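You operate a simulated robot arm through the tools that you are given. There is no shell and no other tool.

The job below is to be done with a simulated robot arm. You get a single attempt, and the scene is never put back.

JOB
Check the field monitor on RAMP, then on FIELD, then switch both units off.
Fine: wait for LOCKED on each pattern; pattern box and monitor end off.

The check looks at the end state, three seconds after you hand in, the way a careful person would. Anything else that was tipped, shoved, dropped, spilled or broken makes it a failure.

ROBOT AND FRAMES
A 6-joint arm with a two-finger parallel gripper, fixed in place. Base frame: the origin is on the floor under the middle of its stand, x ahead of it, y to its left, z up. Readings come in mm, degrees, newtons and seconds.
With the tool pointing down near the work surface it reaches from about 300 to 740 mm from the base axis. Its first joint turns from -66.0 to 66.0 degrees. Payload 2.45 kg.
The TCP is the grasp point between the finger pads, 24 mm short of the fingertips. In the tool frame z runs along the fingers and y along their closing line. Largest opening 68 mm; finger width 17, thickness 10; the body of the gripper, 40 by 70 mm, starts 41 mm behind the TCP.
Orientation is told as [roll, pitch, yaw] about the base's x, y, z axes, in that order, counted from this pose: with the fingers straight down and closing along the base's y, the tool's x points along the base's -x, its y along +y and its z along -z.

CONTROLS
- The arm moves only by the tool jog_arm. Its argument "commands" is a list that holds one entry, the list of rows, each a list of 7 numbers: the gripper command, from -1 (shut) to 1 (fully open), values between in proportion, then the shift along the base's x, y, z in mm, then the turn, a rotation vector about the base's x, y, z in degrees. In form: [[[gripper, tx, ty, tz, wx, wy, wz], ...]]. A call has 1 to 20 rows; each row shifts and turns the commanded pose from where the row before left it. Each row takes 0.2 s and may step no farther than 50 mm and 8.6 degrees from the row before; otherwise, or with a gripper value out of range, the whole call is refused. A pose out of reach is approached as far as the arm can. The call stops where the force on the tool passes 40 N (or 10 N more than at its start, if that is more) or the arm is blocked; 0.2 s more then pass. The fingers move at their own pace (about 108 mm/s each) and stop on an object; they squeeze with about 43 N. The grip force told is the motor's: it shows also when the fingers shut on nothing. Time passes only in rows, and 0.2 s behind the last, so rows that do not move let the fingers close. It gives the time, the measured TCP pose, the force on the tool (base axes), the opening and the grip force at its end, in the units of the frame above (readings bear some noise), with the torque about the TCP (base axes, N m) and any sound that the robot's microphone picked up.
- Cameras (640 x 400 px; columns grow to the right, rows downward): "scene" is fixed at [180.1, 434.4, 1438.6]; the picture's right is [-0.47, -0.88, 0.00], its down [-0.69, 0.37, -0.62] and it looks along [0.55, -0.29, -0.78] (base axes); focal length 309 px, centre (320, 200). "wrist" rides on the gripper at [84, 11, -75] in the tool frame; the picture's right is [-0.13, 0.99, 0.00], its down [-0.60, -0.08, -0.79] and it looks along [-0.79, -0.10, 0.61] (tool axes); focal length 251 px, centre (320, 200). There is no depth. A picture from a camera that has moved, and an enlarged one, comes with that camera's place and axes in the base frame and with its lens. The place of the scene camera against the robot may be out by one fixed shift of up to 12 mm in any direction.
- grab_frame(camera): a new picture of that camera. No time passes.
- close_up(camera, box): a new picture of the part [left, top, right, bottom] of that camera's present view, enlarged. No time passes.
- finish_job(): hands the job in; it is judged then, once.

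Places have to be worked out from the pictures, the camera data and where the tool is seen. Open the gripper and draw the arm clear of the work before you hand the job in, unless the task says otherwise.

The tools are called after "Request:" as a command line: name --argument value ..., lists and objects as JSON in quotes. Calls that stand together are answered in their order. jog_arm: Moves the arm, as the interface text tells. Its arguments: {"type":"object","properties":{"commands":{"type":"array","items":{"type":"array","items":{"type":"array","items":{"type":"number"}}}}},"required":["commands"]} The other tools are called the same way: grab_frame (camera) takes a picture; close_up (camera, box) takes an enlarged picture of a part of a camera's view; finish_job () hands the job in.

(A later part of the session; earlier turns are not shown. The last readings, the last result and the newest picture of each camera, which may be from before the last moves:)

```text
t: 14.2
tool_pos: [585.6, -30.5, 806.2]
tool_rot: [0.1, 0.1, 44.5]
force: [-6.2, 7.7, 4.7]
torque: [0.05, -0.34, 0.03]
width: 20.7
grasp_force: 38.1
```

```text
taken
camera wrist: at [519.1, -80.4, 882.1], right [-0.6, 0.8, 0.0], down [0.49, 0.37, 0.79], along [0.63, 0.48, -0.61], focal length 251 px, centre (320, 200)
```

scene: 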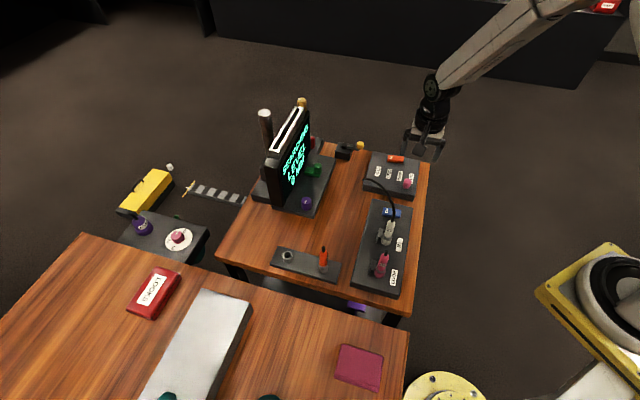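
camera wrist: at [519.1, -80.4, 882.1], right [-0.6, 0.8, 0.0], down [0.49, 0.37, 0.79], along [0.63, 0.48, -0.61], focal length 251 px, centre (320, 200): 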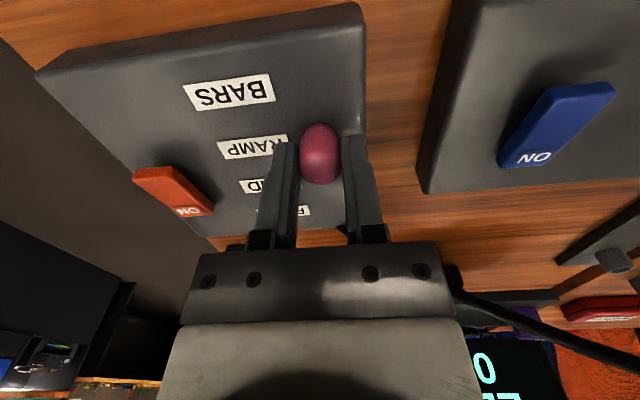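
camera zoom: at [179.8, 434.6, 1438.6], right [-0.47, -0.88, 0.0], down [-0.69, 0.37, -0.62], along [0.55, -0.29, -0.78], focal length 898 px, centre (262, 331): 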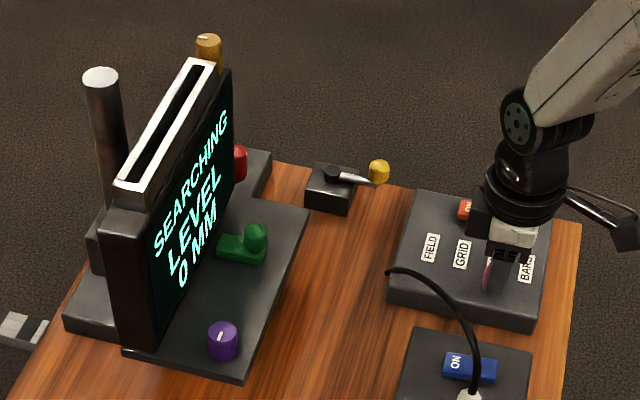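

The screen flipped to SEARCHING about 20 mm from BARS, so the RAMP zone seems entered. I correct the sideways load by half a millimetre and advance a few more millimetres, watching for a detent force along the row.

Request:
jog_arm --commands '[[[-1, 1.1, 1.75, 0, 0, 0, 0], [-1, 1.4, 1.4, 0, 0, 0, 0], [-1, 0, 0, 0, 0, 0, 0]]]'

Request:
grab_frame --camera "wrist"

Request:
close_up --camera "scene" --box '[355, 120, 455, 205]'

```text
t: 15.0
tool_pos: [588.3, -27.4, 805.6]
tool_rot: [0.0, 0.1, 44.5]
force: [-8.1, 9.0, -1.0]
torque: [-0.27, 0.09, 0.01]
width: 20.3
grasp_force: 38.0
```

```text
taken
camera wrist: at [522.2, -77.2, 882.1], right [-0.6, 0.8, 0.0], down [0.49, 0.37, 0.79], along [0.63, 0.48, -0.61], focal length 251 px, centre (320, 200)
```

wrist: 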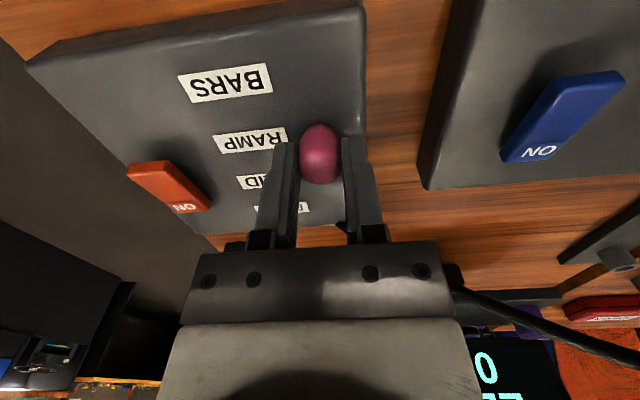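

```text
4.71 times, centred on (405, 162) of scene
camera zoom: at [179.9, 434.6, 1438.6], right [-0.47, -0.88, 0.0], down [-0.69, 0.37, -0.62], along [0.55, -0.29, -0.78], focal length 1453 px, centre (-80, 376)
```

zoom: 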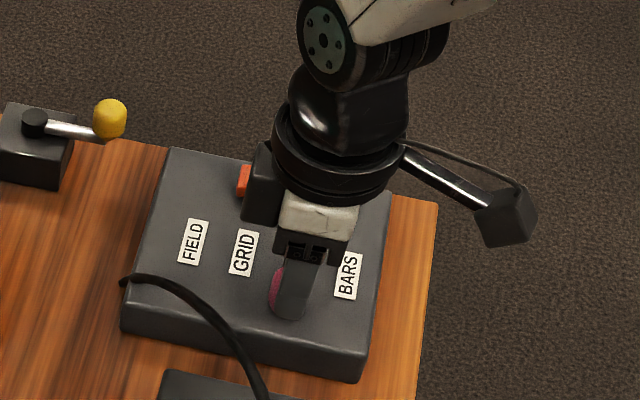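

Sideways load has grown to about 12 N toward (-x,+y), so I relieve it with a 0.7 mm shift that way without advancing.

Request:
jog_arm --commands '[[[-1, -0.5, 0.5, 0, 0, 0, 0], [-1, 0, 0, 0, 0, 0, 0]]]'

Request:
close_up --camera "wrist" --box '[230, 60, 410, 200]'

Request:
close_up --camera "scene" --box '[230, 90, 450, 220]'

```text
t: 15.6
tool_pos: [588.2, -26.7, 805.7]
tool_rot: [0.0, 0.0, 44.5]
force: [-1.8, 2.4, -2.1]
torque: [-0.06, 0.67, 0.04]
width: 20.7
grasp_force: 37.8
```

```text
2.86 times, centred on (320, 130) of wrist
camera zoom: at [522.0, -77.2, 881.9], right [-0.6, 0.8, 0.0], down [0.49, 0.37, 0.79], along [0.63, 0.48, -0.61], focal length 718 px, centre (320, 400)
```

zoom: 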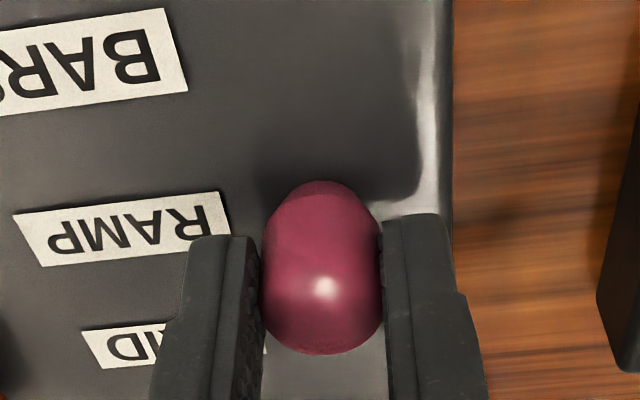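

```text
2.91 times, centred on (340, 155) of scene
camera zoom: at [180.1, 434.5, 1438.6], right [-0.47, -0.88, 0.0], down [-0.69, 0.37, -0.62], along [0.55, -0.29, -0.78], focal length 898 px, centre (262, 331)
```

zoom: 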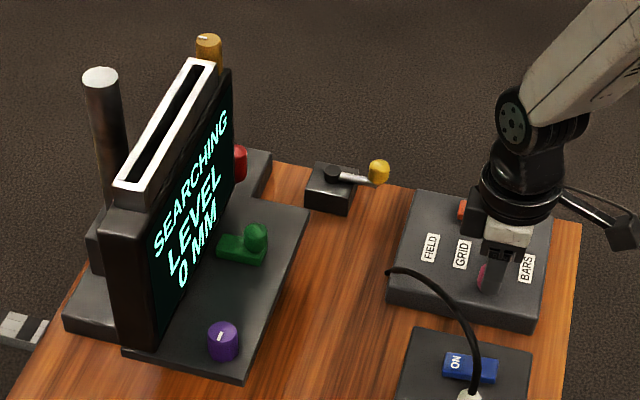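

The load is relieved (3 N) and the knob sits level with RAMP, about 24.5 mm from BARS. I open the fingers slightly to let any detent settle the knob, and look.

Request:
jog_arm --commands '[[[-0.1, 0, 0, 0, 0, 0, 0], [-0.1, 0, 0, 0, 0, 0, 0], [-0.1, 0, 0, 0, 0, 0, 0]]]'

Request:
close_up --camera "wrist" --box '[230, 60, 410, 200]'

Request:
close_up --camera "scene" --box '[230, 90, 450, 220]'

```text
t: 16.4
tool_pos: [588.7, -25.7, 807.3]
tool_rot: [0.0, -0.1, 44.5]
force: [0.8, -0.2, 0.3]
torque: [0.0, 0.0, -0.03]
width: 30.6
grasp_force: 0.1
```

```text
2.86 times, centred on (320, 130) of wrist
camera zoom: at [521.9, -77.0, 882.0], right [-0.6, 0.8, 0.0], down [0.49, 0.37, 0.79], along [0.63, 0.48, -0.61], focal length 718 px, centre (320, 400)
```

zoom: 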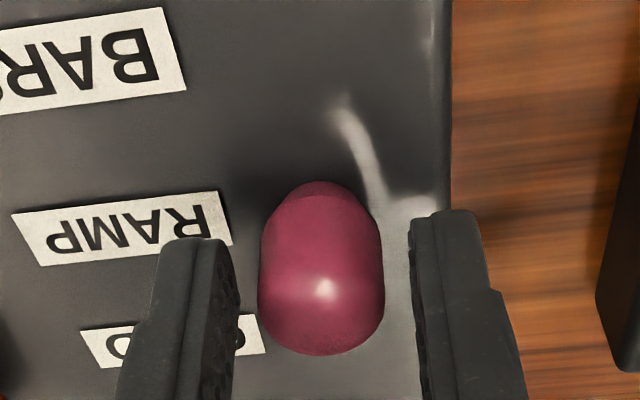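

```text
2.91 times, centred on (340, 155) of scene
camera zoom: at [180.1, 434.4, 1438.6], right [-0.47, -0.88, 0.0], down [-0.69, 0.37, -0.62], along [0.55, -0.29, -0.78], focal length 898 px, centre (262, 331)
```

zoom: 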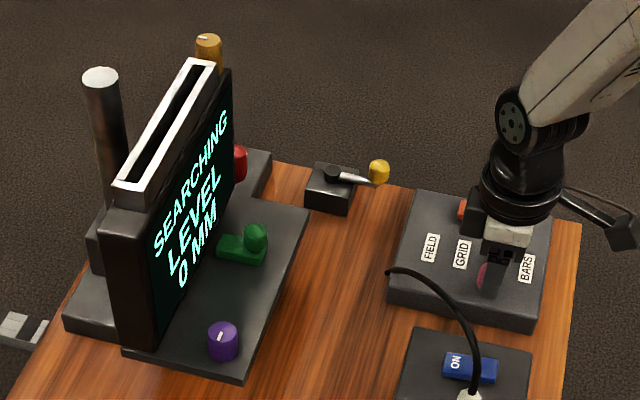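

The knob stayed where I left it on release. I wait for the lock, holding still with the fingers open around it.

Request:
jog_arm --commands '[[[-0.1, 0, 0, 0, 0, 0, 0], [-0.1, 0, 0, 0, 0, 0, 0], [-0.1, 0, 0, 0, 0, 0, 0], [-0.1, 0, 0, 0, 0, 0, 0], [-0.1, 0, 0, 0, 0, 0, 0], [-0.1, 0, 0, 0, 0, 0, 0], [-0.1, 0, 0, 0, 0, 0, 0], [-0.1, 0, 0, 0, 0, 0, 0], [-0.1, 0, 0, 0, 0, 0, 0], [-0.1, 0, 0, 0, 0, 0, 0], [-0.1, 0, 0, 0, 0, 0, 0], [-0.1, 0, 0, 0, 0, 0, 0], [-0.1, 0, 0, 0, 0, 0, 0], [-0.1, 0, 0, 0, 0, 0, 0], [-0.1, 0, 0, 0, 0, 0, 0], [-0.1, 0, 0, 0, 0, 0, 0], [-0.1, 0, 0, 0, 0, 0, 0], [-0.1, 0, 0, 0, 0, 0, 0], [-0.1, 0, 0, 0, 0, 0, 0], [-0.1, 0, 0, 0, 0, 0, 0]]]'

Request:
close_up --camera "scene" --box '[230, 90, 450, 220]'

```text
t: 20.6
tool_pos: [587.9, -25.9, 806.8]
tool_rot: [0.0, 0.0, 44.5]
force: [0.1, 0.1, -0.3]
torque: [-0.01, -0.01, -0.01]
width: 30.8
grasp_force: 0.1
```

```text
2.91 times, centred on (340, 155) of scene
camera zoom: at [180.1, 434.4, 1438.6], right [-0.47, -0.88, 0.0], down [-0.69, 0.37, -0.62], along [0.55, -0.29, -0.78], focal length 898 px, centre (262, 331)
```

zoom: 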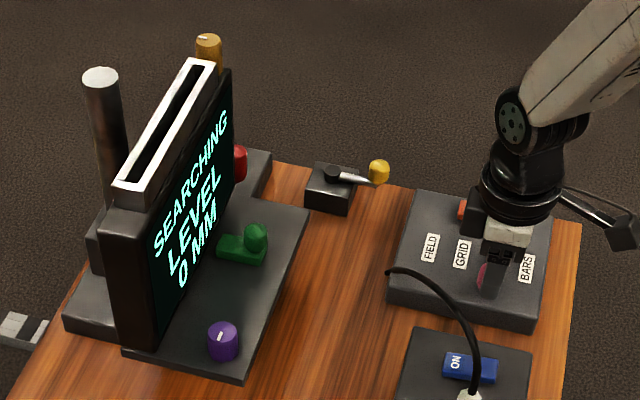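

Still SEARCHING about 6.5 s after the change; on BARS it locked somewhere between 4.2 and 8.6 s. I wait some more.

Request:
jog_arm --commands '[[[-0.1, 0, 0, 0, 0, 0, 0], [-0.1, 0, 0, 0, 0, 0, 0], [-0.1, 0, 0, 0, 0, 0, 0], [-0.1, 0, 0, 0, 0, 0, 0], [-0.1, 0, 0, 0, 0, 0, 0], [-0.1, 0, 0, 0, 0, 0, 0], [-0.1, 0, 0, 0, 0, 0, 0], [-0.1, 0, 0, 0, 0, 0, 0], [-0.1, 0, 0, 0, 0, 0, 0], [-0.1, 0, 0, 0, 0, 0, 0], [-0.1, 0, 0, 0, 0, 0, 0], [-0.1, 0, 0, 0, 0, 0, 0]]]'

Request:
close_up --camera "scene" --box '[230, 90, 450, 220]'

```text
t: 23.2
tool_pos: [588.2, -26.6, 806.8]
tool_rot: [0.0, 0.0, 44.5]
force: [0.1, 0.2, -0.2]
torque: [-0.03, 0.01, -0.01]
width: 30.4
grasp_force: 0.0
```

```text
2.91 times, centred on (340, 155) of scene
camera zoom: at [180.1, 434.4, 1438.6], right [-0.47, -0.88, 0.0], down [-0.69, 0.37, -0.62], along [0.55, -0.29, -0.78], focal length 898 px, centre (262, 331)
```

zoom: 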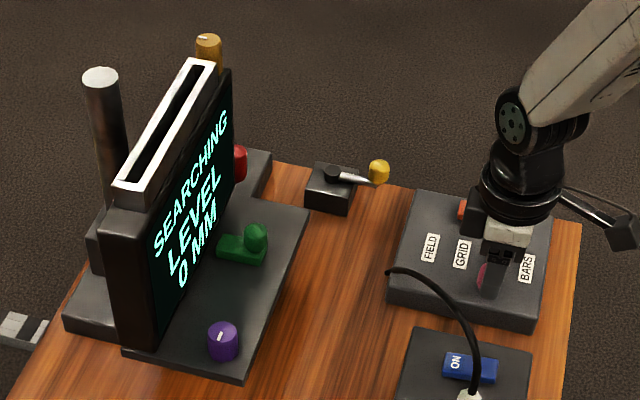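

About 9.5 s and still SEARCHING, so the knob may be off RAMP's exact spot. One more short wait to rule out mere slowness, with a measured look at the knob.

Request:
jog_arm --commands '[[[-0.1, 0, 0, 0, 0, 0, 0], [-0.1, 0, 0, 0, 0, 0, 0], [-0.1, 0, 0, 0, 0, 0, 0], [-0.1, 0, 0, 0, 0, 0, 0], [-0.1, 0, 0, 0, 0, 0, 0], [-0.1, 0, 0, 0, 0, 0, 0], [-0.1, 0, 0, 0, 0, 0, 0], [-0.1, 0, 0, 0, 0, 0, 0], [-0.1, 0, 0, 0, 0, 0, 0], [-0.1, 0, 0, 0, 0, 0, 0], [-0.1, 0, 0, 0, 0, 0, 0], [-0.1, 0, 0, 0, 0, 0, 0]]]'

Request:
close_up --camera "scene" --box '[230, 90, 450, 220]'

Request:
grab_frame --camera "wrist"

```text
t: 25.8
tool_pos: [587.9, -25.7, 805.9]
tool_rot: [0.0, 0.1, 44.5]
force: [-0.5, -0.3, -0.6]
torque: [0.02, 0.0, -0.01]
width: 30.6
grasp_force: 0.1
```

```text
2.91 times, centred on (340, 155) of scene
camera zoom: at [180.1, 434.4, 1438.6], right [-0.47, -0.88, 0.0], down [-0.69, 0.37, -0.62], along [0.55, -0.29, -0.78], focal length 898 px, centre (262, 331)
```

zoom: 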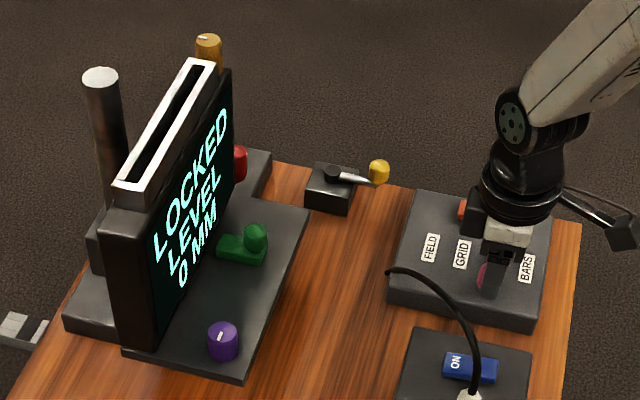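

```text
taken
camera wrist: at [521.9, -77.0, 881.9], right [-0.6, 0.8, 0.0], down [0.49, 0.37, 0.79], along [0.63, 0.48, -0.61], focal length 251 px, centre (320, 200)
```

wrist: 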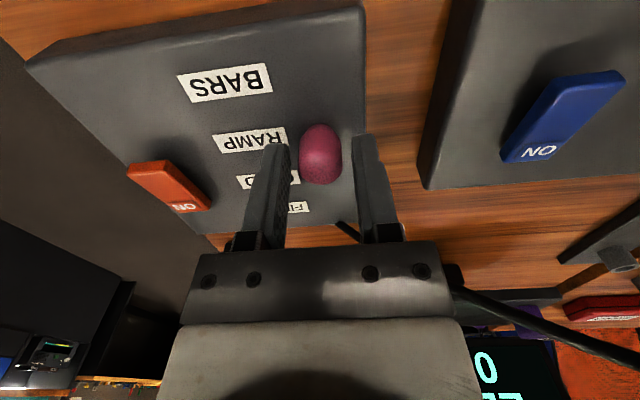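

LOCKED on RAMP (knob beside the RAMP label). Now for FIELD: I re-grip the knob and slide it on along the row, stopping after about 30 mm to check loads and the cable's clearance.

Request:
jog_arm --commands '[[[-1, 0, 0, 0, 0, 0, 0], [-1, 0, 0, 0, 0, 0, 0], [-1, 2.8, 2.8, 0, 0, 0, 0], [-1, 2.8, 2.8, 0, 0, 0, 0], [-1, 2.8, 2.8, 0, 0, 0, 0], [-1, 0, 0, 0, 0, 0, 0]]]'

Request:
close_up --camera "scene" --box '[230, 90, 450, 220]'

Request:
grab_frame --camera "wrist"

```text
t: 27.2
tool_pos: [597.5, -17.4, 806.8]
tool_rot: [0.0, 0.0, 44.5]
force: [3.6, -4.4, -1.4]
torque: [0.1, 0.23, -0.03]
width: 20.7
grasp_force: 38.0
```

```text
2.91 times, centred on (340, 155) of scene
camera zoom: at [180.2, 434.3, 1438.6], right [-0.47, -0.88, 0.0], down [-0.69, 0.37, -0.62], along [0.55, -0.29, -0.78], focal length 898 px, centre (262, 331)
```

zoom: 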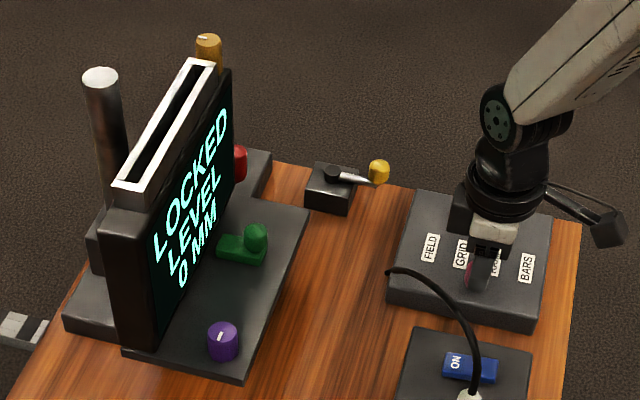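

```text
taken
camera wrist: at [530.8, -68.3, 881.9], right [-0.6, 0.8, 0.0], down [0.49, 0.37, 0.79], along [0.63, 0.48, -0.61], focal length 251 px, centre (320, 200)
```

wrist: 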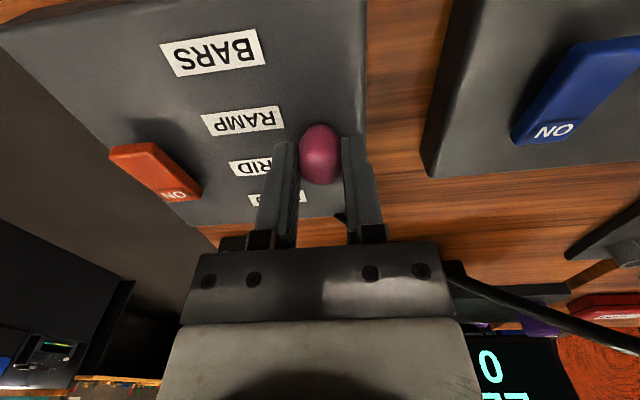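

Still LOCKED on RAMP at 38 mm from BARS, so the spacing is near 30 mm and FIELD should be about 90 mm from BARS. I continue.

Request:
jog_arm --commands '[[[-1, 2.9, 2.7, 0, 0, 0, 0], [-1, 2.8, 2.8, 0, 0, 0, 0], [-1, 2.8, 2.8, 0, 0, 0, 0], [-1, 2.8, 2.8, 0, 0, 0, 0], [-1, 0, 0, 0, 0, 0, 0]]]'

Request:
close_up --camera "scene" --box '[230, 90, 450, 220]'

Request:
grab_frame --camera "wrist"

```text
t: 28.4
tool_pos: [609.5, -7.0, 806.4]
tool_rot: [0.0, -0.1, 44.5]
force: [1.5, -3.4, 5.7]
torque: [0.01, 0.38, 0.0]
width: 20.5
grasp_force: 37.5
```

```text
2.91 times, centred on (340, 155) of scene
camera zoom: at [180.0, 434.4, 1438.6], right [-0.47, -0.88, 0.0], down [-0.69, 0.37, -0.62], along [0.55, -0.29, -0.78], focal length 898 px, centre (262, 331)
```

zoom: 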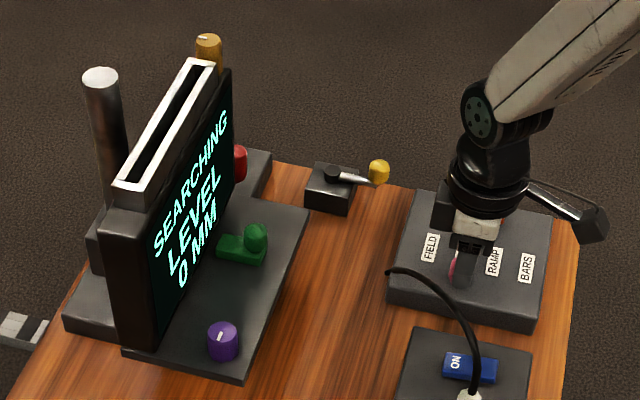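

```text
taken
camera wrist: at [541.7, -57.5, 881.9], right [-0.6, 0.8, 0.0], down [0.49, 0.37, 0.79], along [0.63, 0.48, -0.61], focal length 251 px, centre (320, 200)
```

wrist: 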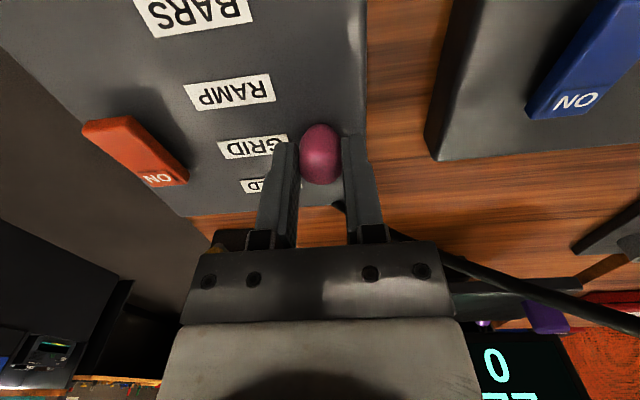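

GRID zone now at about 53 mm. Near FIELD the cable root comes within a few mm of the finger line, so I open briefly, step the tool 5 mm back along the row, and re-grip so the fingers trail the knob.

Request:
jog_arm --commands '[[[-0.2, 0, 0, 0, 0, 0, 0], [-0.2, 0, 0, 0, 0, 0, 0], [-0.2, -3.5, -3.5, 0, 0, 0, 0], [-0.2, 0, 0, 0, 0, 0, 0], [-1, 0, 0, 0, 0, 0, 0], [-1, 0, 0, 0, 0, 0, 0]]]'

Request:
close_up --camera "wrist" --box '[220, 60, 420, 240]'

```text
t: 29.8
tool_pos: [604.9, -11.1, 805.4]
tool_rot: [0.1, -0.1, 44.6]
force: [3.1, -3.5, -0.2]
torque: [0.38, 0.43, -0.07]
width: 20.4
grasp_force: 37.8
```

```text
2.22 times, centred on (320, 150) of wrist
camera zoom: at [538.4, -60.6, 881.5], right [-0.6, 0.8, 0.0], down [0.49, 0.37, 0.79], along [0.63, 0.48, -0.61], focal length 559 px, centre (320, 311)
```

zoom: 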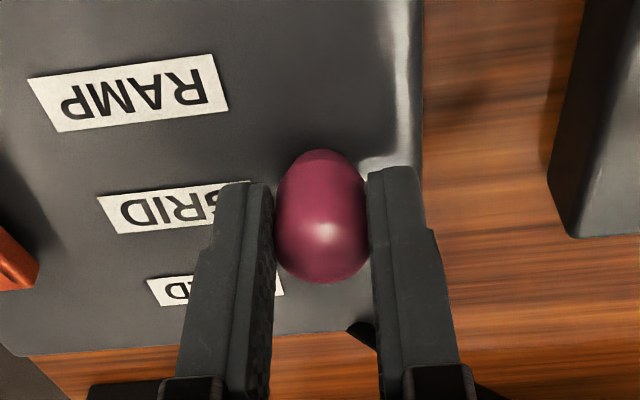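

Good grip with the fingers trailing. I slide on about 24 mm and check loads and screen.

Request:
jog_arm --commands '[[[-1, 2.9, 2.7, 0, 0, 0, 0], [-1, 2.8, 2.8, 0, 0, 0, 0], [-1, 2.8, 2.8, 0, 0, 0, 0], [-1, 2.8, 2.8, 0, 0, 0, 0], [-1, 2.8, 2.8, 0, 0, 0, 0], [-1, 2.8, 2.8, 0, 0, 0, 0], [-1, 0, 0, 0, 0, 0, 0]]]'

Request:
close_up --camera "scene" --box '[230, 90, 450, 220]'

Request:
grab_frame --camera "wrist"

Request:
close_up --camera "scene" --box '[355, 140, 435, 200]'

```text
t: 31.4
tool_pos: [621.7, 6.2, 805.7]
tool_rot: [0.0, 0.0, 44.5]
force: [1.1, 0.1, -3.1]
torque: [-0.49, -0.48, -0.06]
width: 20.5
grasp_force: 37.6
```

```text
2.91 times, centred on (340, 155) of scene
camera zoom: at [180.2, 434.4, 1438.6], right [-0.47, -0.88, 0.0], down [-0.69, 0.37, -0.62], along [0.55, -0.29, -0.78], focal length 898 px, centre (262, 331)
```

zoom: 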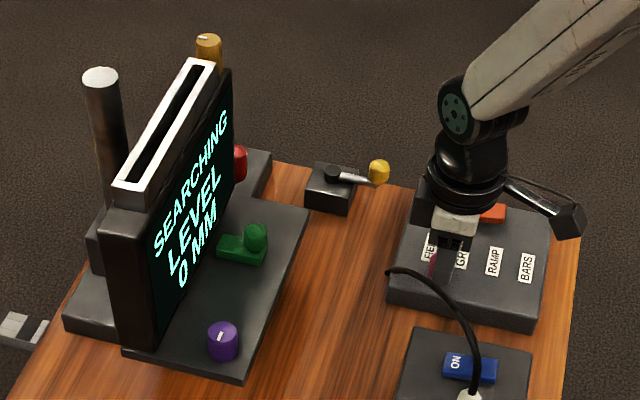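

```text
taken
camera wrist: at [555.1, -44.1, 881.7], right [-0.6, 0.8, 0.0], down [0.49, 0.37, 0.79], along [0.63, 0.48, -0.61], focal length 251 px, centre (320, 200)
```

wrist: 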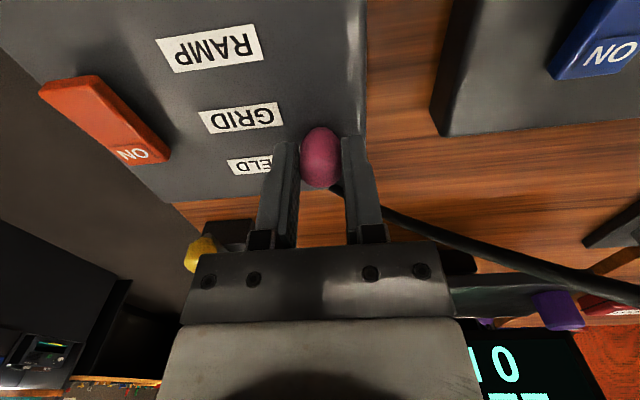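

```text
6.67 times, centred on (395, 170) of scene
camera zoom: at [180.2, 434.4, 1438.6], right [-0.47, -0.88, 0.0], down [-0.69, 0.37, -0.62], along [0.55, -0.29, -0.78], focal length 2058 px, centre (-180, 400)
```

zoom: 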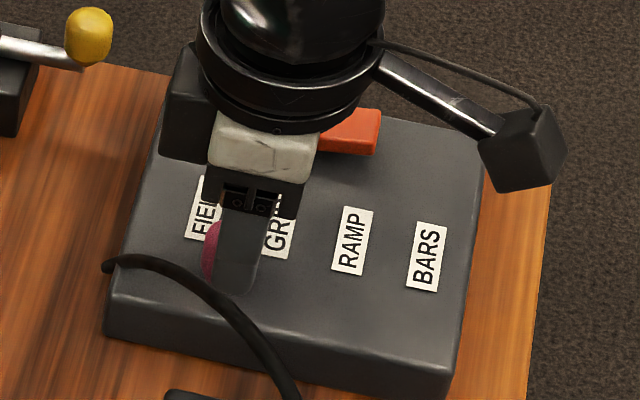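

About 76 mm along, no load. I move on about 8 mm and check for the end stop.

Request:
jog_arm --commands '[[[-1, 1.8, 1.8, 0, 0, 0, 0], [-1, 1.8, 1.8, 0, 0, 0, 0], [-1, 1.8, 1.8, 0, 0, 0, 0], [-1, 0, 0, 0, 0, 0, 0]]]'

Request:
grab_frame --camera "wrist"

Request:
close_up --camera "scene" --box '[355, 140, 435, 200]'

```text
t: 32.4
tool_pos: [623.7, 8.7, 806.1]
tool_rot: [0.4, 0.6, 44.3]
force: [-11.5, -6.9, 14.6]
torque: [-0.87, 0.37, -0.01]
width: 20.6
grasp_force: 37.7
stopped in row 4: the force on the tool passed its limit at 41 N (the readings are from after the stop); the commanded pose is now the measured one
```

```text
taken
camera wrist: at [558.0, -41.7, 882.7], right [-0.6, 0.8, 0.0], down [0.5, 0.37, 0.79], along [0.63, 0.48, -0.62], focal length 251 px, centre (320, 200)
```

wrist: 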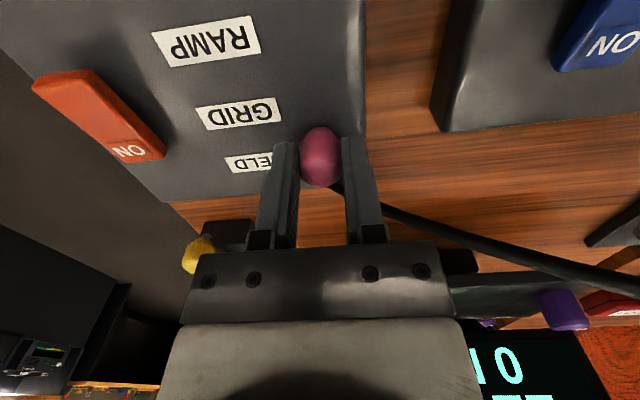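

```text
6.67 times, centred on (395, 170) of scene
camera zoom: at [179.5, 434.3, 1438.7], right [-0.47, -0.88, 0.0], down [-0.69, 0.37, -0.62], along [0.55, -0.29, -0.78], focal length 2058 px, centre (-180, 400)
```

zoom: 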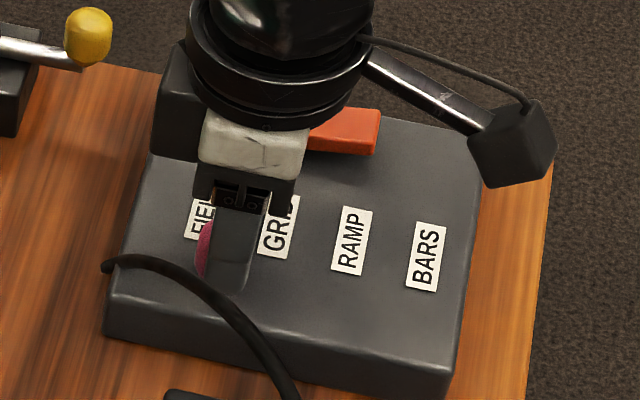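

The knob hit its end stop at about 78 mm (so stops are 26 mm apart, and RAMP was centred when it locked); labels and box haven't moved. I open the fingers slightly to release the load and check the screen.

Request:
jog_arm --commands '[[[-0.2, 0, 0, 0, 0, 0, 0], [-0.2, 0, 0, 0, 0, 0, 0]]]'

Request:
grab_frame --camera "wrist"

Request:
close_up --camera "scene" --box '[230, 90, 450, 220]'

```text
t: 33.0
tool_pos: [625.1, 10.0, 806.1]
tool_rot: [0.3, 0.4, 44.3]
force: [0.1, 0.2, 0.2]
torque: [0.0, 0.01, -0.02]
width: 27.1
grasp_force: 0.1
```

```text
taken
camera wrist: at [559.1, -40.7, 881.7], right [-0.6, 0.8, 0.0], down [0.49, 0.37, 0.79], along [0.63, 0.48, -0.61], focal length 251 px, centre (320, 200)
```

wrist: 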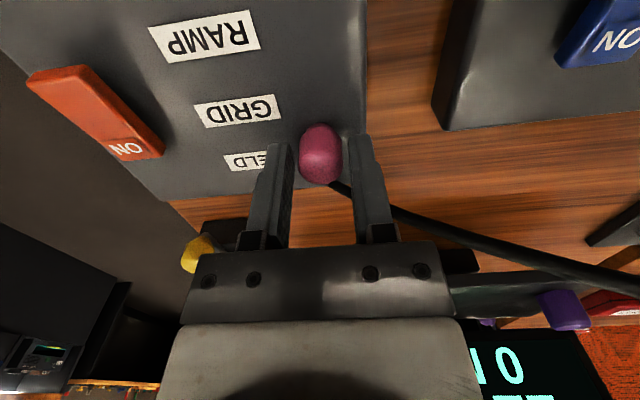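

```text
2.91 times, centred on (340, 155) of scene
camera zoom: at [180.1, 434.4, 1438.6], right [-0.47, -0.88, 0.0], down [-0.69, 0.37, -0.62], along [0.55, -0.29, -0.78], focal length 898 px, centre (262, 331)
```

zoom: 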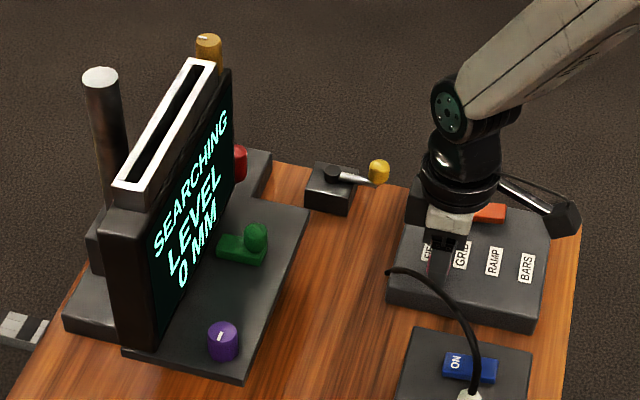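

The knob stays at the FIELD stop. I raise the tool straight up clear of the knob and cable and use the waiting time to look at the rockers from above.

Request:
jog_arm --commands '[[[-0.2, 0, 0, 8, 0, 0, 0], [-0.2, 0, 0, 10, 0, 0, 0], [-0.2, 0, 0, 15, 0, 0, 0], [-0.2, 0, 0, 20, 0, 0, 0], [-0.2, 0, 0, 25, 0, 0, 0], [-0.2, 0, 0, 25, 0, 0, 0], [-0.2, 0, 0, 0, 0, 0, 0]]]'

Request:
grab_frame --camera "wrist"

Request:
close_up --camera "scene" --box '[230, 90, 450, 220]'

```text
t: 34.6
tool_pos: [627.2, 7.1, 909.4]
tool_rot: [0.3, 0.4, 44.4]
force: [-0.2, 0.2, -0.2]
torque: [0.0, -0.01, 0.0]
width: 27.0
grasp_force: 0.1
```

```text
taken
camera wrist: at [560.6, -42.7, 985.6], right [-0.6, 0.8, 0.0], down [0.49, 0.37, 0.79], along [0.63, 0.48, -0.62], focal length 251 px, centre (320, 200)
```

wrist: 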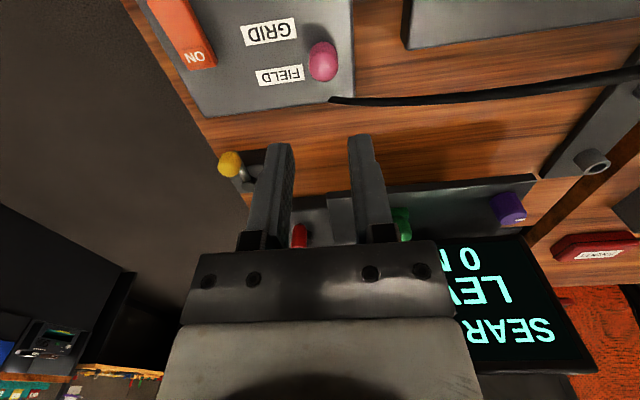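

```text
2.91 times, centred on (340, 155) of scene
camera zoom: at [180.1, 434.4, 1438.6], right [-0.47, -0.88, 0.0], down [-0.69, 0.37, -0.62], along [0.55, -0.29, -0.78], focal length 898 px, centre (262, 331)
```

zoom: 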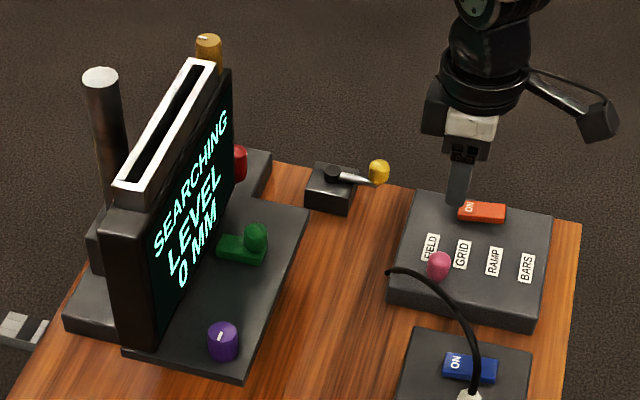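

FIELD is selected and the search runs. Meanwhile I move back, high, to get the orange rocker into view, with the fingers closing for the later press.

Request:
jog_arm --commands '[[[-0.6, -7, -17, 2, 0, 0, 0], [-1, -7, -17, 2, 0, 0, 0], [-1, -7, -17, 2, 0, 0, 0], [-1, -6, -16, 2, 0, 0, 0], [-1, 0, 0, 0, 0, 0, 0]]]'

Request:
grab_frame --camera "wrist"

Request:
close_up --camera "wrist" --box '[210, 40, 330, 160]'

Request:
close_up --camera "scene" --box '[230, 90, 450, 220]'

```text
t: 35.8
tool_pos: [597.9, -57.2, 916.2]
tool_rot: [0.3, 0.4, 44.5]
force: [-0.2, 1.0, 0.0]
torque: [0.01, 0.01, -0.01]
width: 0.2
grasp_force: 23.8
```

```text
taken
camera wrist: at [531.8, -108.0, 992.8], right [-0.6, 0.8, 0.0], down [0.49, 0.37, 0.79], along [0.63, 0.48, -0.62], focal length 251 px, centre (320, 200)
```

wrist: 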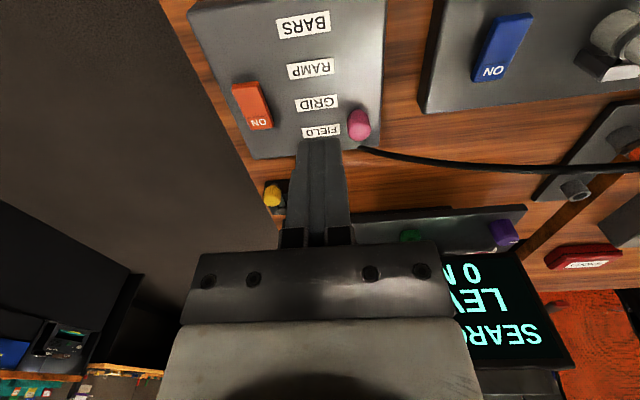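

```text
3.33 times, centred on (270, 100) of wrist
camera zoom: at [531.8, -108.0, 992.8], right [-0.6, 0.8, 0.0], down [0.49, 0.37, 0.79], along [0.63, 0.48, -0.62], focal length 838 px, centre (487, 533)
```

zoom: 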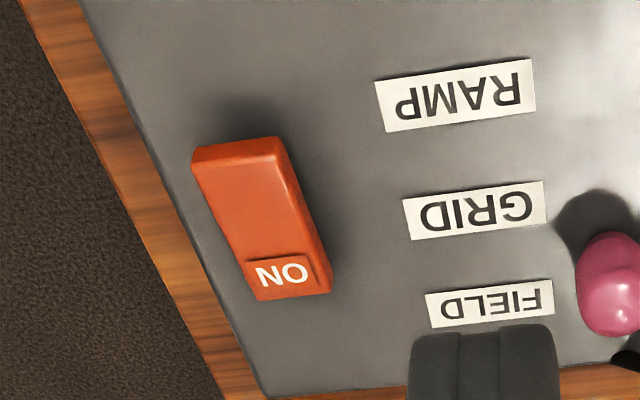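

```text
2.91 times, centred on (340, 155) of scene
camera zoom: at [180.1, 434.4, 1438.6], right [-0.47, -0.88, 0.0], down [-0.69, 0.37, -0.62], along [0.55, -0.29, -0.78], focal length 898 px, centre (262, 331)
```

zoom: 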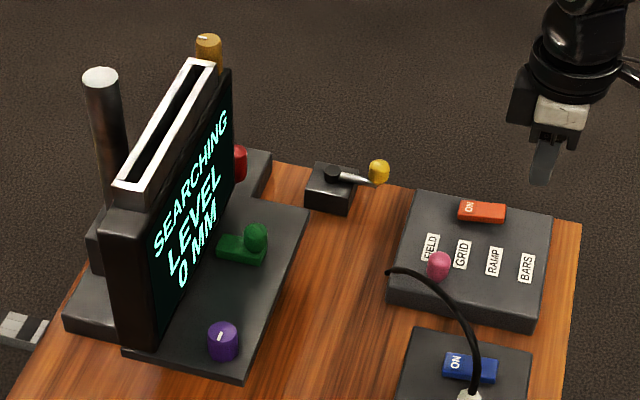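

Still searching. I enlarge the orange rocker to fix its corners and tilt.

Request:
close_up --camera "wrist" --box '[222, 72, 286, 137]'

Request:
close_up --camera "wrist" --box '[460, 0, 560, 90]'

Request:
close_up --camera "scene" --box '[380, 150, 420, 175]'

```text
6.15 times, centred on (254, 104) of wrist
camera zoom: at [531.8, -108.0, 992.8], right [-0.6, 0.8, 0.0], down [0.49, 0.37, 0.79], along [0.63, 0.48, -0.62], focal length 1547 px, centre (726, 788)
```

zoom: 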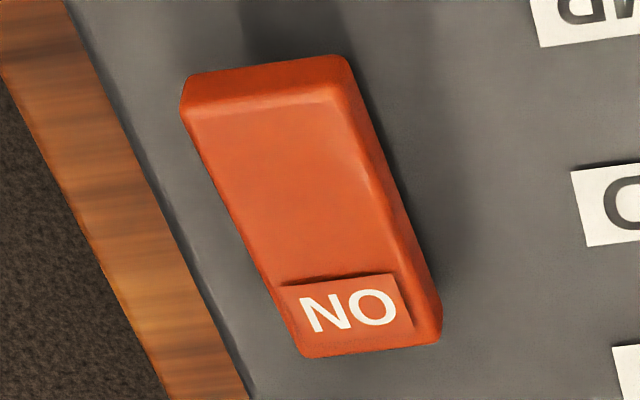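

```text
4.44 times, centred on (510, 45) of wrist
camera zoom: at [531.8, -108.0, 992.8], right [-0.6, 0.8, 0.0], down [0.49, 0.37, 0.79], along [0.63, 0.48, -0.62], focal length 1118 px, centre (-524, 889)
```

zoom: 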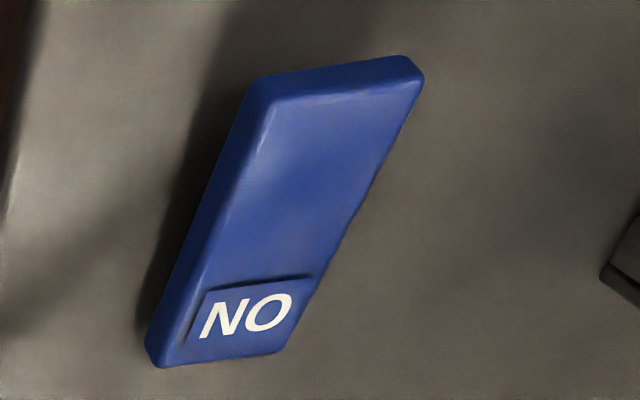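

```text
16.00 times, centred on (400, 162) of scene
camera zoom: at [180.1, 434.4, 1438.6], right [-0.47, -0.88, 0.0], down [-0.69, 0.37, -0.62], along [0.55, -0.29, -0.78], focal length 4939 px, centre (-960, 800)
```

zoom: 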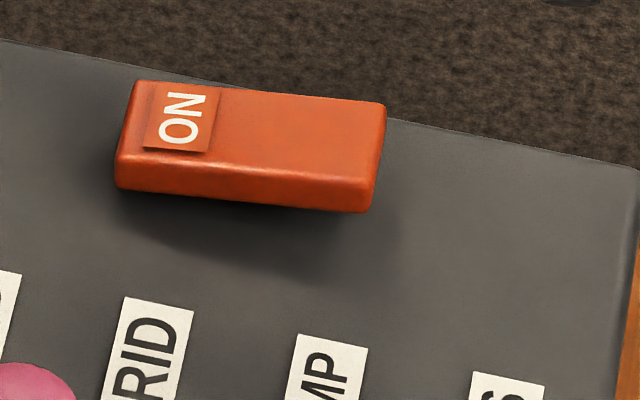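

The rocker's free (non-ON) end edge triangulates to (654.6, -92, ~791), length about 40, width about 20. I hover the closed fingers above that end while waiting for the FIELD lock.

Request:
jog_arm --commands '[[[-1, 12, -6.3, -12, 0, 0, 0], [-1, 12, -6.3, -12, 0, 0, 0], [-1, 12, -6.3, -12, 0, 0, 0], [-1, 12, -6.3, -12, 0, 0, 0], [-1, 12, -6.3, -12, 0, 0, 0], [-1, 0, 0, 0, 0, 0, 0], [-1, 0, 0, 0, 0, 0, 0], [-1, 0, 0, 0, 0, 0, 0], [-1, 0, 0, 0, 0, 0, 0], [-1, 0, 0, 0, 0, 0, 0], [-1, 0, 0, 0, 0, 0, 0], [-1, 0, 0, 0, 0, 0, 0], [-1, 0, 0, 0, 0, 0, 0], [-1, 0, 0, 0, 0, 0, 0], [-1, 0, 0, 0, 0, 0, 0], [-1, 0, 0, 0, 0, 0, 0], [-1, 0, 0, 0, 0, 0, 0], [-1, 0, 0, 0, 0, 0, 0]]]'

Request:
grab_frame --camera "wrist"

Request:
close_up --camera "scene" --box '[230, 90, 450, 220]'

```text
t: 39.6
tool_pos: [658.6, -89.5, 857.3]
tool_rot: [0.3, 0.4, 44.4]
force: [0.3, 0.0, 0.1]
torque: [-0.01, 0.0, -0.01]
width: 0.1
grasp_force: 23.6
```

```text
taken
camera wrist: at [591.8, -140.4, 932.5], right [-0.6, 0.8, 0.0], down [0.49, 0.37, 0.79], along [0.63, 0.48, -0.61], focal length 251 px, centre (320, 200)
```

wrist: 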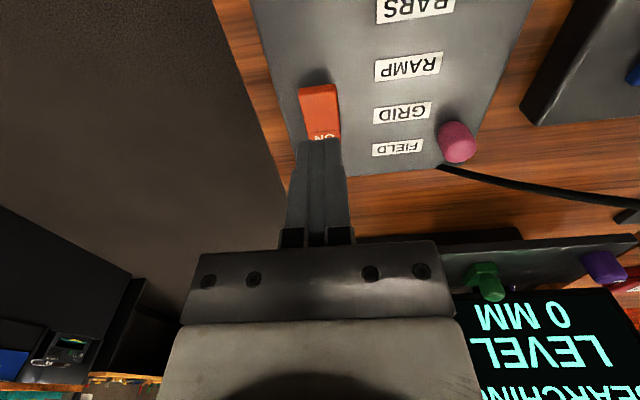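

```text
2.91 times, centred on (340, 155) of scene
camera zoom: at [180.1, 434.4, 1438.6], right [-0.47, -0.88, 0.0], down [-0.69, 0.37, -0.62], along [0.55, -0.29, -0.78], focal length 898 px, centre (262, 331)
```

zoom: 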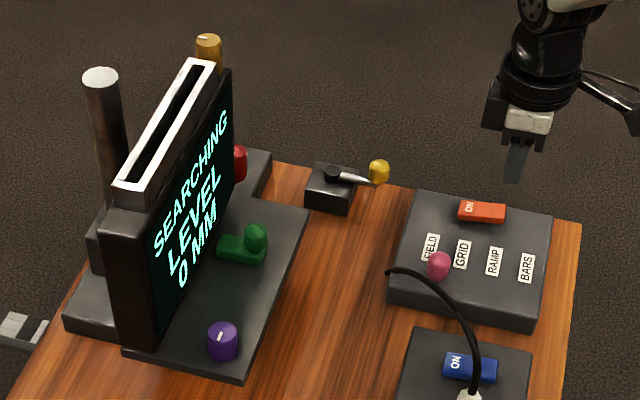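

Fingers line up with the rocker's free end. Still SEARCHING at about 8–9 s; I keep waiting.

Request:
jog_arm --commands '[[[-1, 0, 0, 0, 0, 0, 0], [-1, 0, 0, 0, 0, 0, 0], [-1, 0, 0, 0, 0, 0, 0], [-1, 0, 0, 0, 0, 0, 0], [-1, 0, 0, 0, 0, 0, 0], [-1, 0, 0, 0, 0, 0, 0], [-1, 0, 0, 0, 0, 0, 0], [-1, 0, 0, 0, 0, 0, 0], [-1, 0, 0, 0, 0, 0, 0], [-1, 0, 0, 0, 0, 0, 0], [-1, 0, 0, 0, 0, 0, 0], [-1, 0, 0, 0, 0, 0, 0], [-1, 0, 0, 0, 0, 0, 0], [-1, 0, 0, 0, 0, 0, 0], [-1, 0, 0, 0, 0, 0, 0]]]'

Request:
close_up --camera "scene" --box '[230, 90, 450, 220]'

```text
t: 42.8
tool_pos: [659.0, -90.5, 855.7]
tool_rot: [0.3, 0.4, 44.4]
force: [0.4, 0.8, -0.3]
torque: [-0.01, 0.0, -0.02]
width: 0.1
grasp_force: 24.0
```

```text
2.91 times, centred on (340, 155) of scene
camera zoom: at [180.1, 434.4, 1438.6], right [-0.47, -0.88, 0.0], down [-0.69, 0.37, -0.62], along [0.55, -0.29, -0.78], focal length 898 px, centre (262, 331)
```

zoom: 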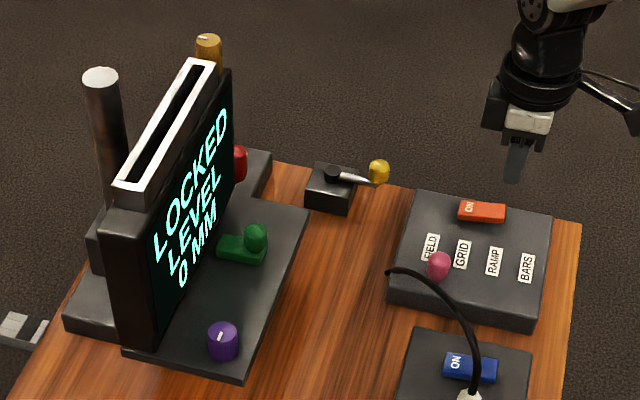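

LOCKED on FIELD. Now I switch the pattern box off: lower the closed fingertips to just above the rocker's free end, then press in small steps.

Request:
jog_arm --commands '[[[-1, -0.7, -0.7, -12, 0, 0, 0], [-1, 0, 0, -12, 0, 0, 0], [-1, 0, 0, -10, 0, 0, 0], [-1, 0, 0, -3, 0, 0, 0], [-1, 0, 0, 0, 0, 0, 0]]]'

Request:
close_up --camera "wrist" --box '[260, 60, 380, 180]'

Request:
close_up --camera "scene" --box '[370, 130, 440, 190]'

```text
t: 44.0
tool_pos: [657.4, -90.1, 819.3]
tool_rot: [0.2, 0.4, 44.4]
force: [-0.2, 0.4, 0.6]
torque: [0.01, -0.01, -0.03]
width: 0.0
grasp_force: 23.4
```

```text
3.33 times, centred on (320, 120) of wrist
camera zoom: at [591.2, -140.5, 895.9], right [-0.6, 0.8, 0.0], down [0.49, 0.37, 0.79], along [0.63, 0.48, -0.61], focal length 838 px, centre (320, 467)
```

zoom: 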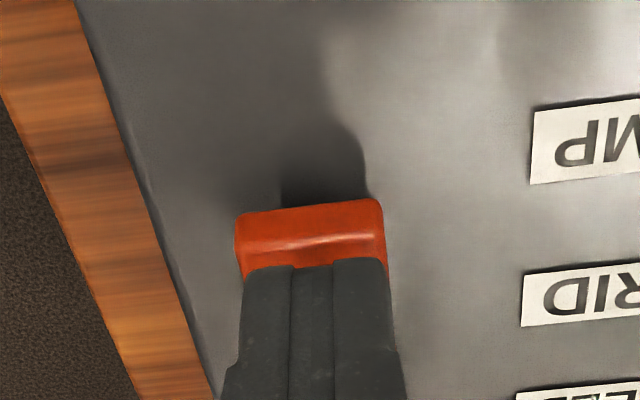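

```text
6.67 times, centred on (405, 160) of scene
camera zoom: at [180.1, 434.4, 1438.6], right [-0.47, -0.88, 0.0], down [-0.69, 0.37, -0.62], along [0.55, -0.29, -0.78], focal length 2058 px, centre (-247, 467)
```

zoom: 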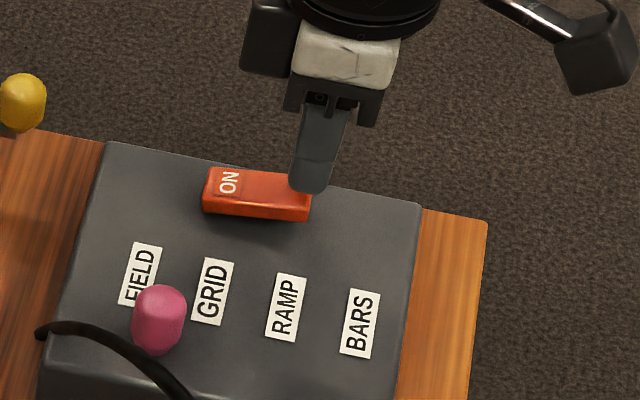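

The tips sit just above the free end, inside its edges. I press down in 1.5 mm steps.

Request:
jog_arm --commands '[[[-1, 0, 0, -1.5, 0, 0, 0], [-1, 0, 0, -1.5, 0, 0, 0], [-1, 0, 0, -1.5, 0, 0, 0], [-1, 0, 0, 0, 0, 0, 0]]]'

Request:
close_up --camera "scene" --box '[370, 130, 440, 190]'

Request:
close_up --camera "wrist" --box '[260, 60, 380, 180]'

```text
t: 45.0
tool_pos: [656.9, -89.8, 815.7]
tool_rot: [0.2, 0.4, 44.5]
force: [-0.2, 1.0, 0.7]
torque: [0.01, -0.02, 0.0]
width: 0.0
grasp_force: 23.9
```

```text
6.67 times, centred on (405, 160) of scene
camera zoom: at [180.1, 434.4, 1438.6], right [-0.47, -0.88, 0.0], down [-0.69, 0.37, -0.62], along [0.55, -0.29, -0.78], focal length 2058 px, centre (-247, 467)
```

zoom: 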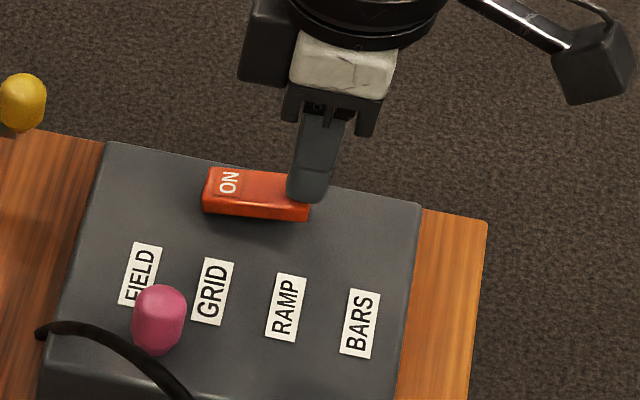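

```text
3.33 times, centred on (320, 120) of wrist
camera zoom: at [590.4, -139.9, 891.4], right [-0.6, 0.8, 0.0], down [0.49, 0.37, 0.79], along [0.63, 0.48, -0.62], focal length 838 px, centre (320, 467)
```

zoom: 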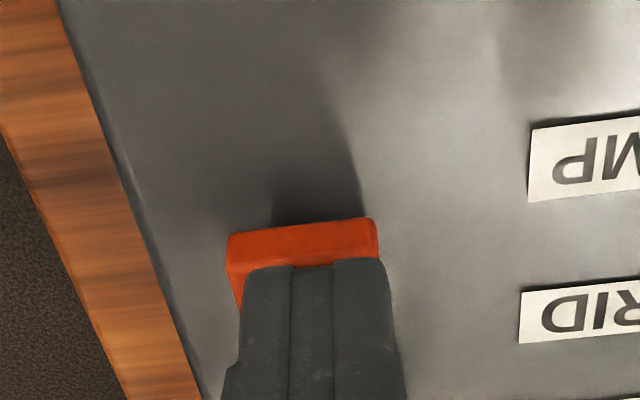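

No contact force yet (tips near z 791). I press further.

Request:
jog_arm --commands '[[[-1, 0, 0, -1.5, 0, 0, 0], [-1, 0, 0, -1.5, 0, 0, 0], [-1, 0, 0, -1, 0, 0, 0], [-1, 0, 0, 0, 0, 0, 0]]]'

Request:
close_up --camera "scene" --box '[370, 130, 440, 190]'

Request:
close_up --camera "wrist" --box '[260, 60, 380, 180]'

Request:
close_up --camera "scene" --box '[230, 90, 450, 220]'

```text
t: 46.0
tool_pos: [656.5, -89.4, 811.4]
tool_rot: [0.3, 0.4, 44.4]
force: [-0.5, -0.8, 0.6]
torque: [-0.02, 0.0, 0.0]
width: 0.0
grasp_force: 23.4
```

```text
6.67 times, centred on (405, 160) of scene
camera zoom: at [180.0, 434.4, 1438.6], right [-0.47, -0.88, 0.0], down [-0.69, 0.37, -0.62], along [0.55, -0.29, -0.78], focal length 2058 px, centre (-247, 467)
```

zoom: 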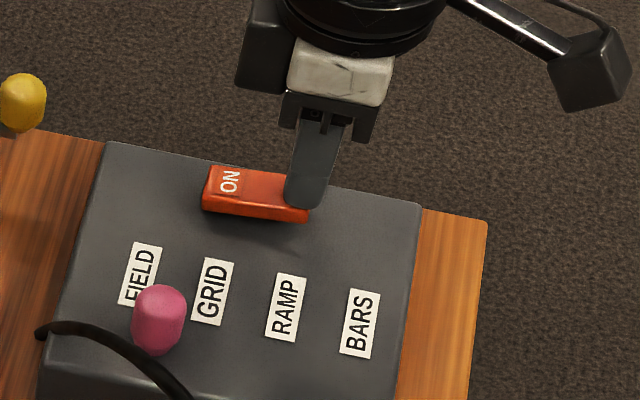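

```text
3.33 times, centred on (320, 120) of wrist
camera zoom: at [590.9, -139.9, 887.4], right [-0.6, 0.8, 0.0], down [0.49, 0.37, 0.79], along [0.63, 0.48, -0.61], focal length 838 px, centre (320, 467)
```

zoom: 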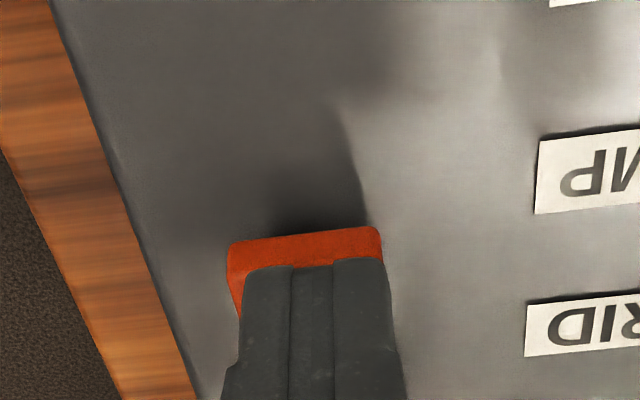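

```text
2.91 times, centred on (340, 155) of scene
camera zoom: at [180.0, 434.4, 1438.6], right [-0.47, -0.88, 0.0], down [-0.69, 0.37, -0.62], along [0.55, -0.29, -0.78], focal length 898 px, centre (262, 331)
```

zoom: 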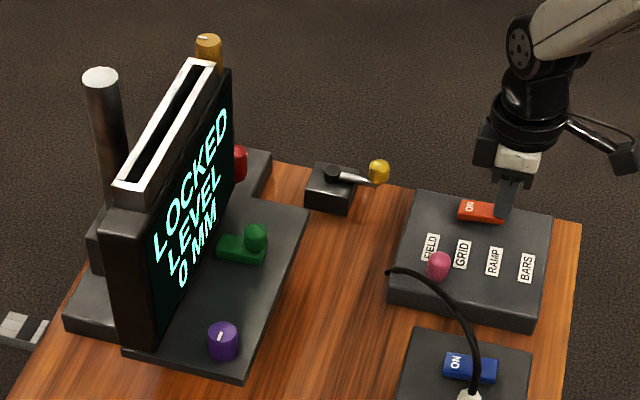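

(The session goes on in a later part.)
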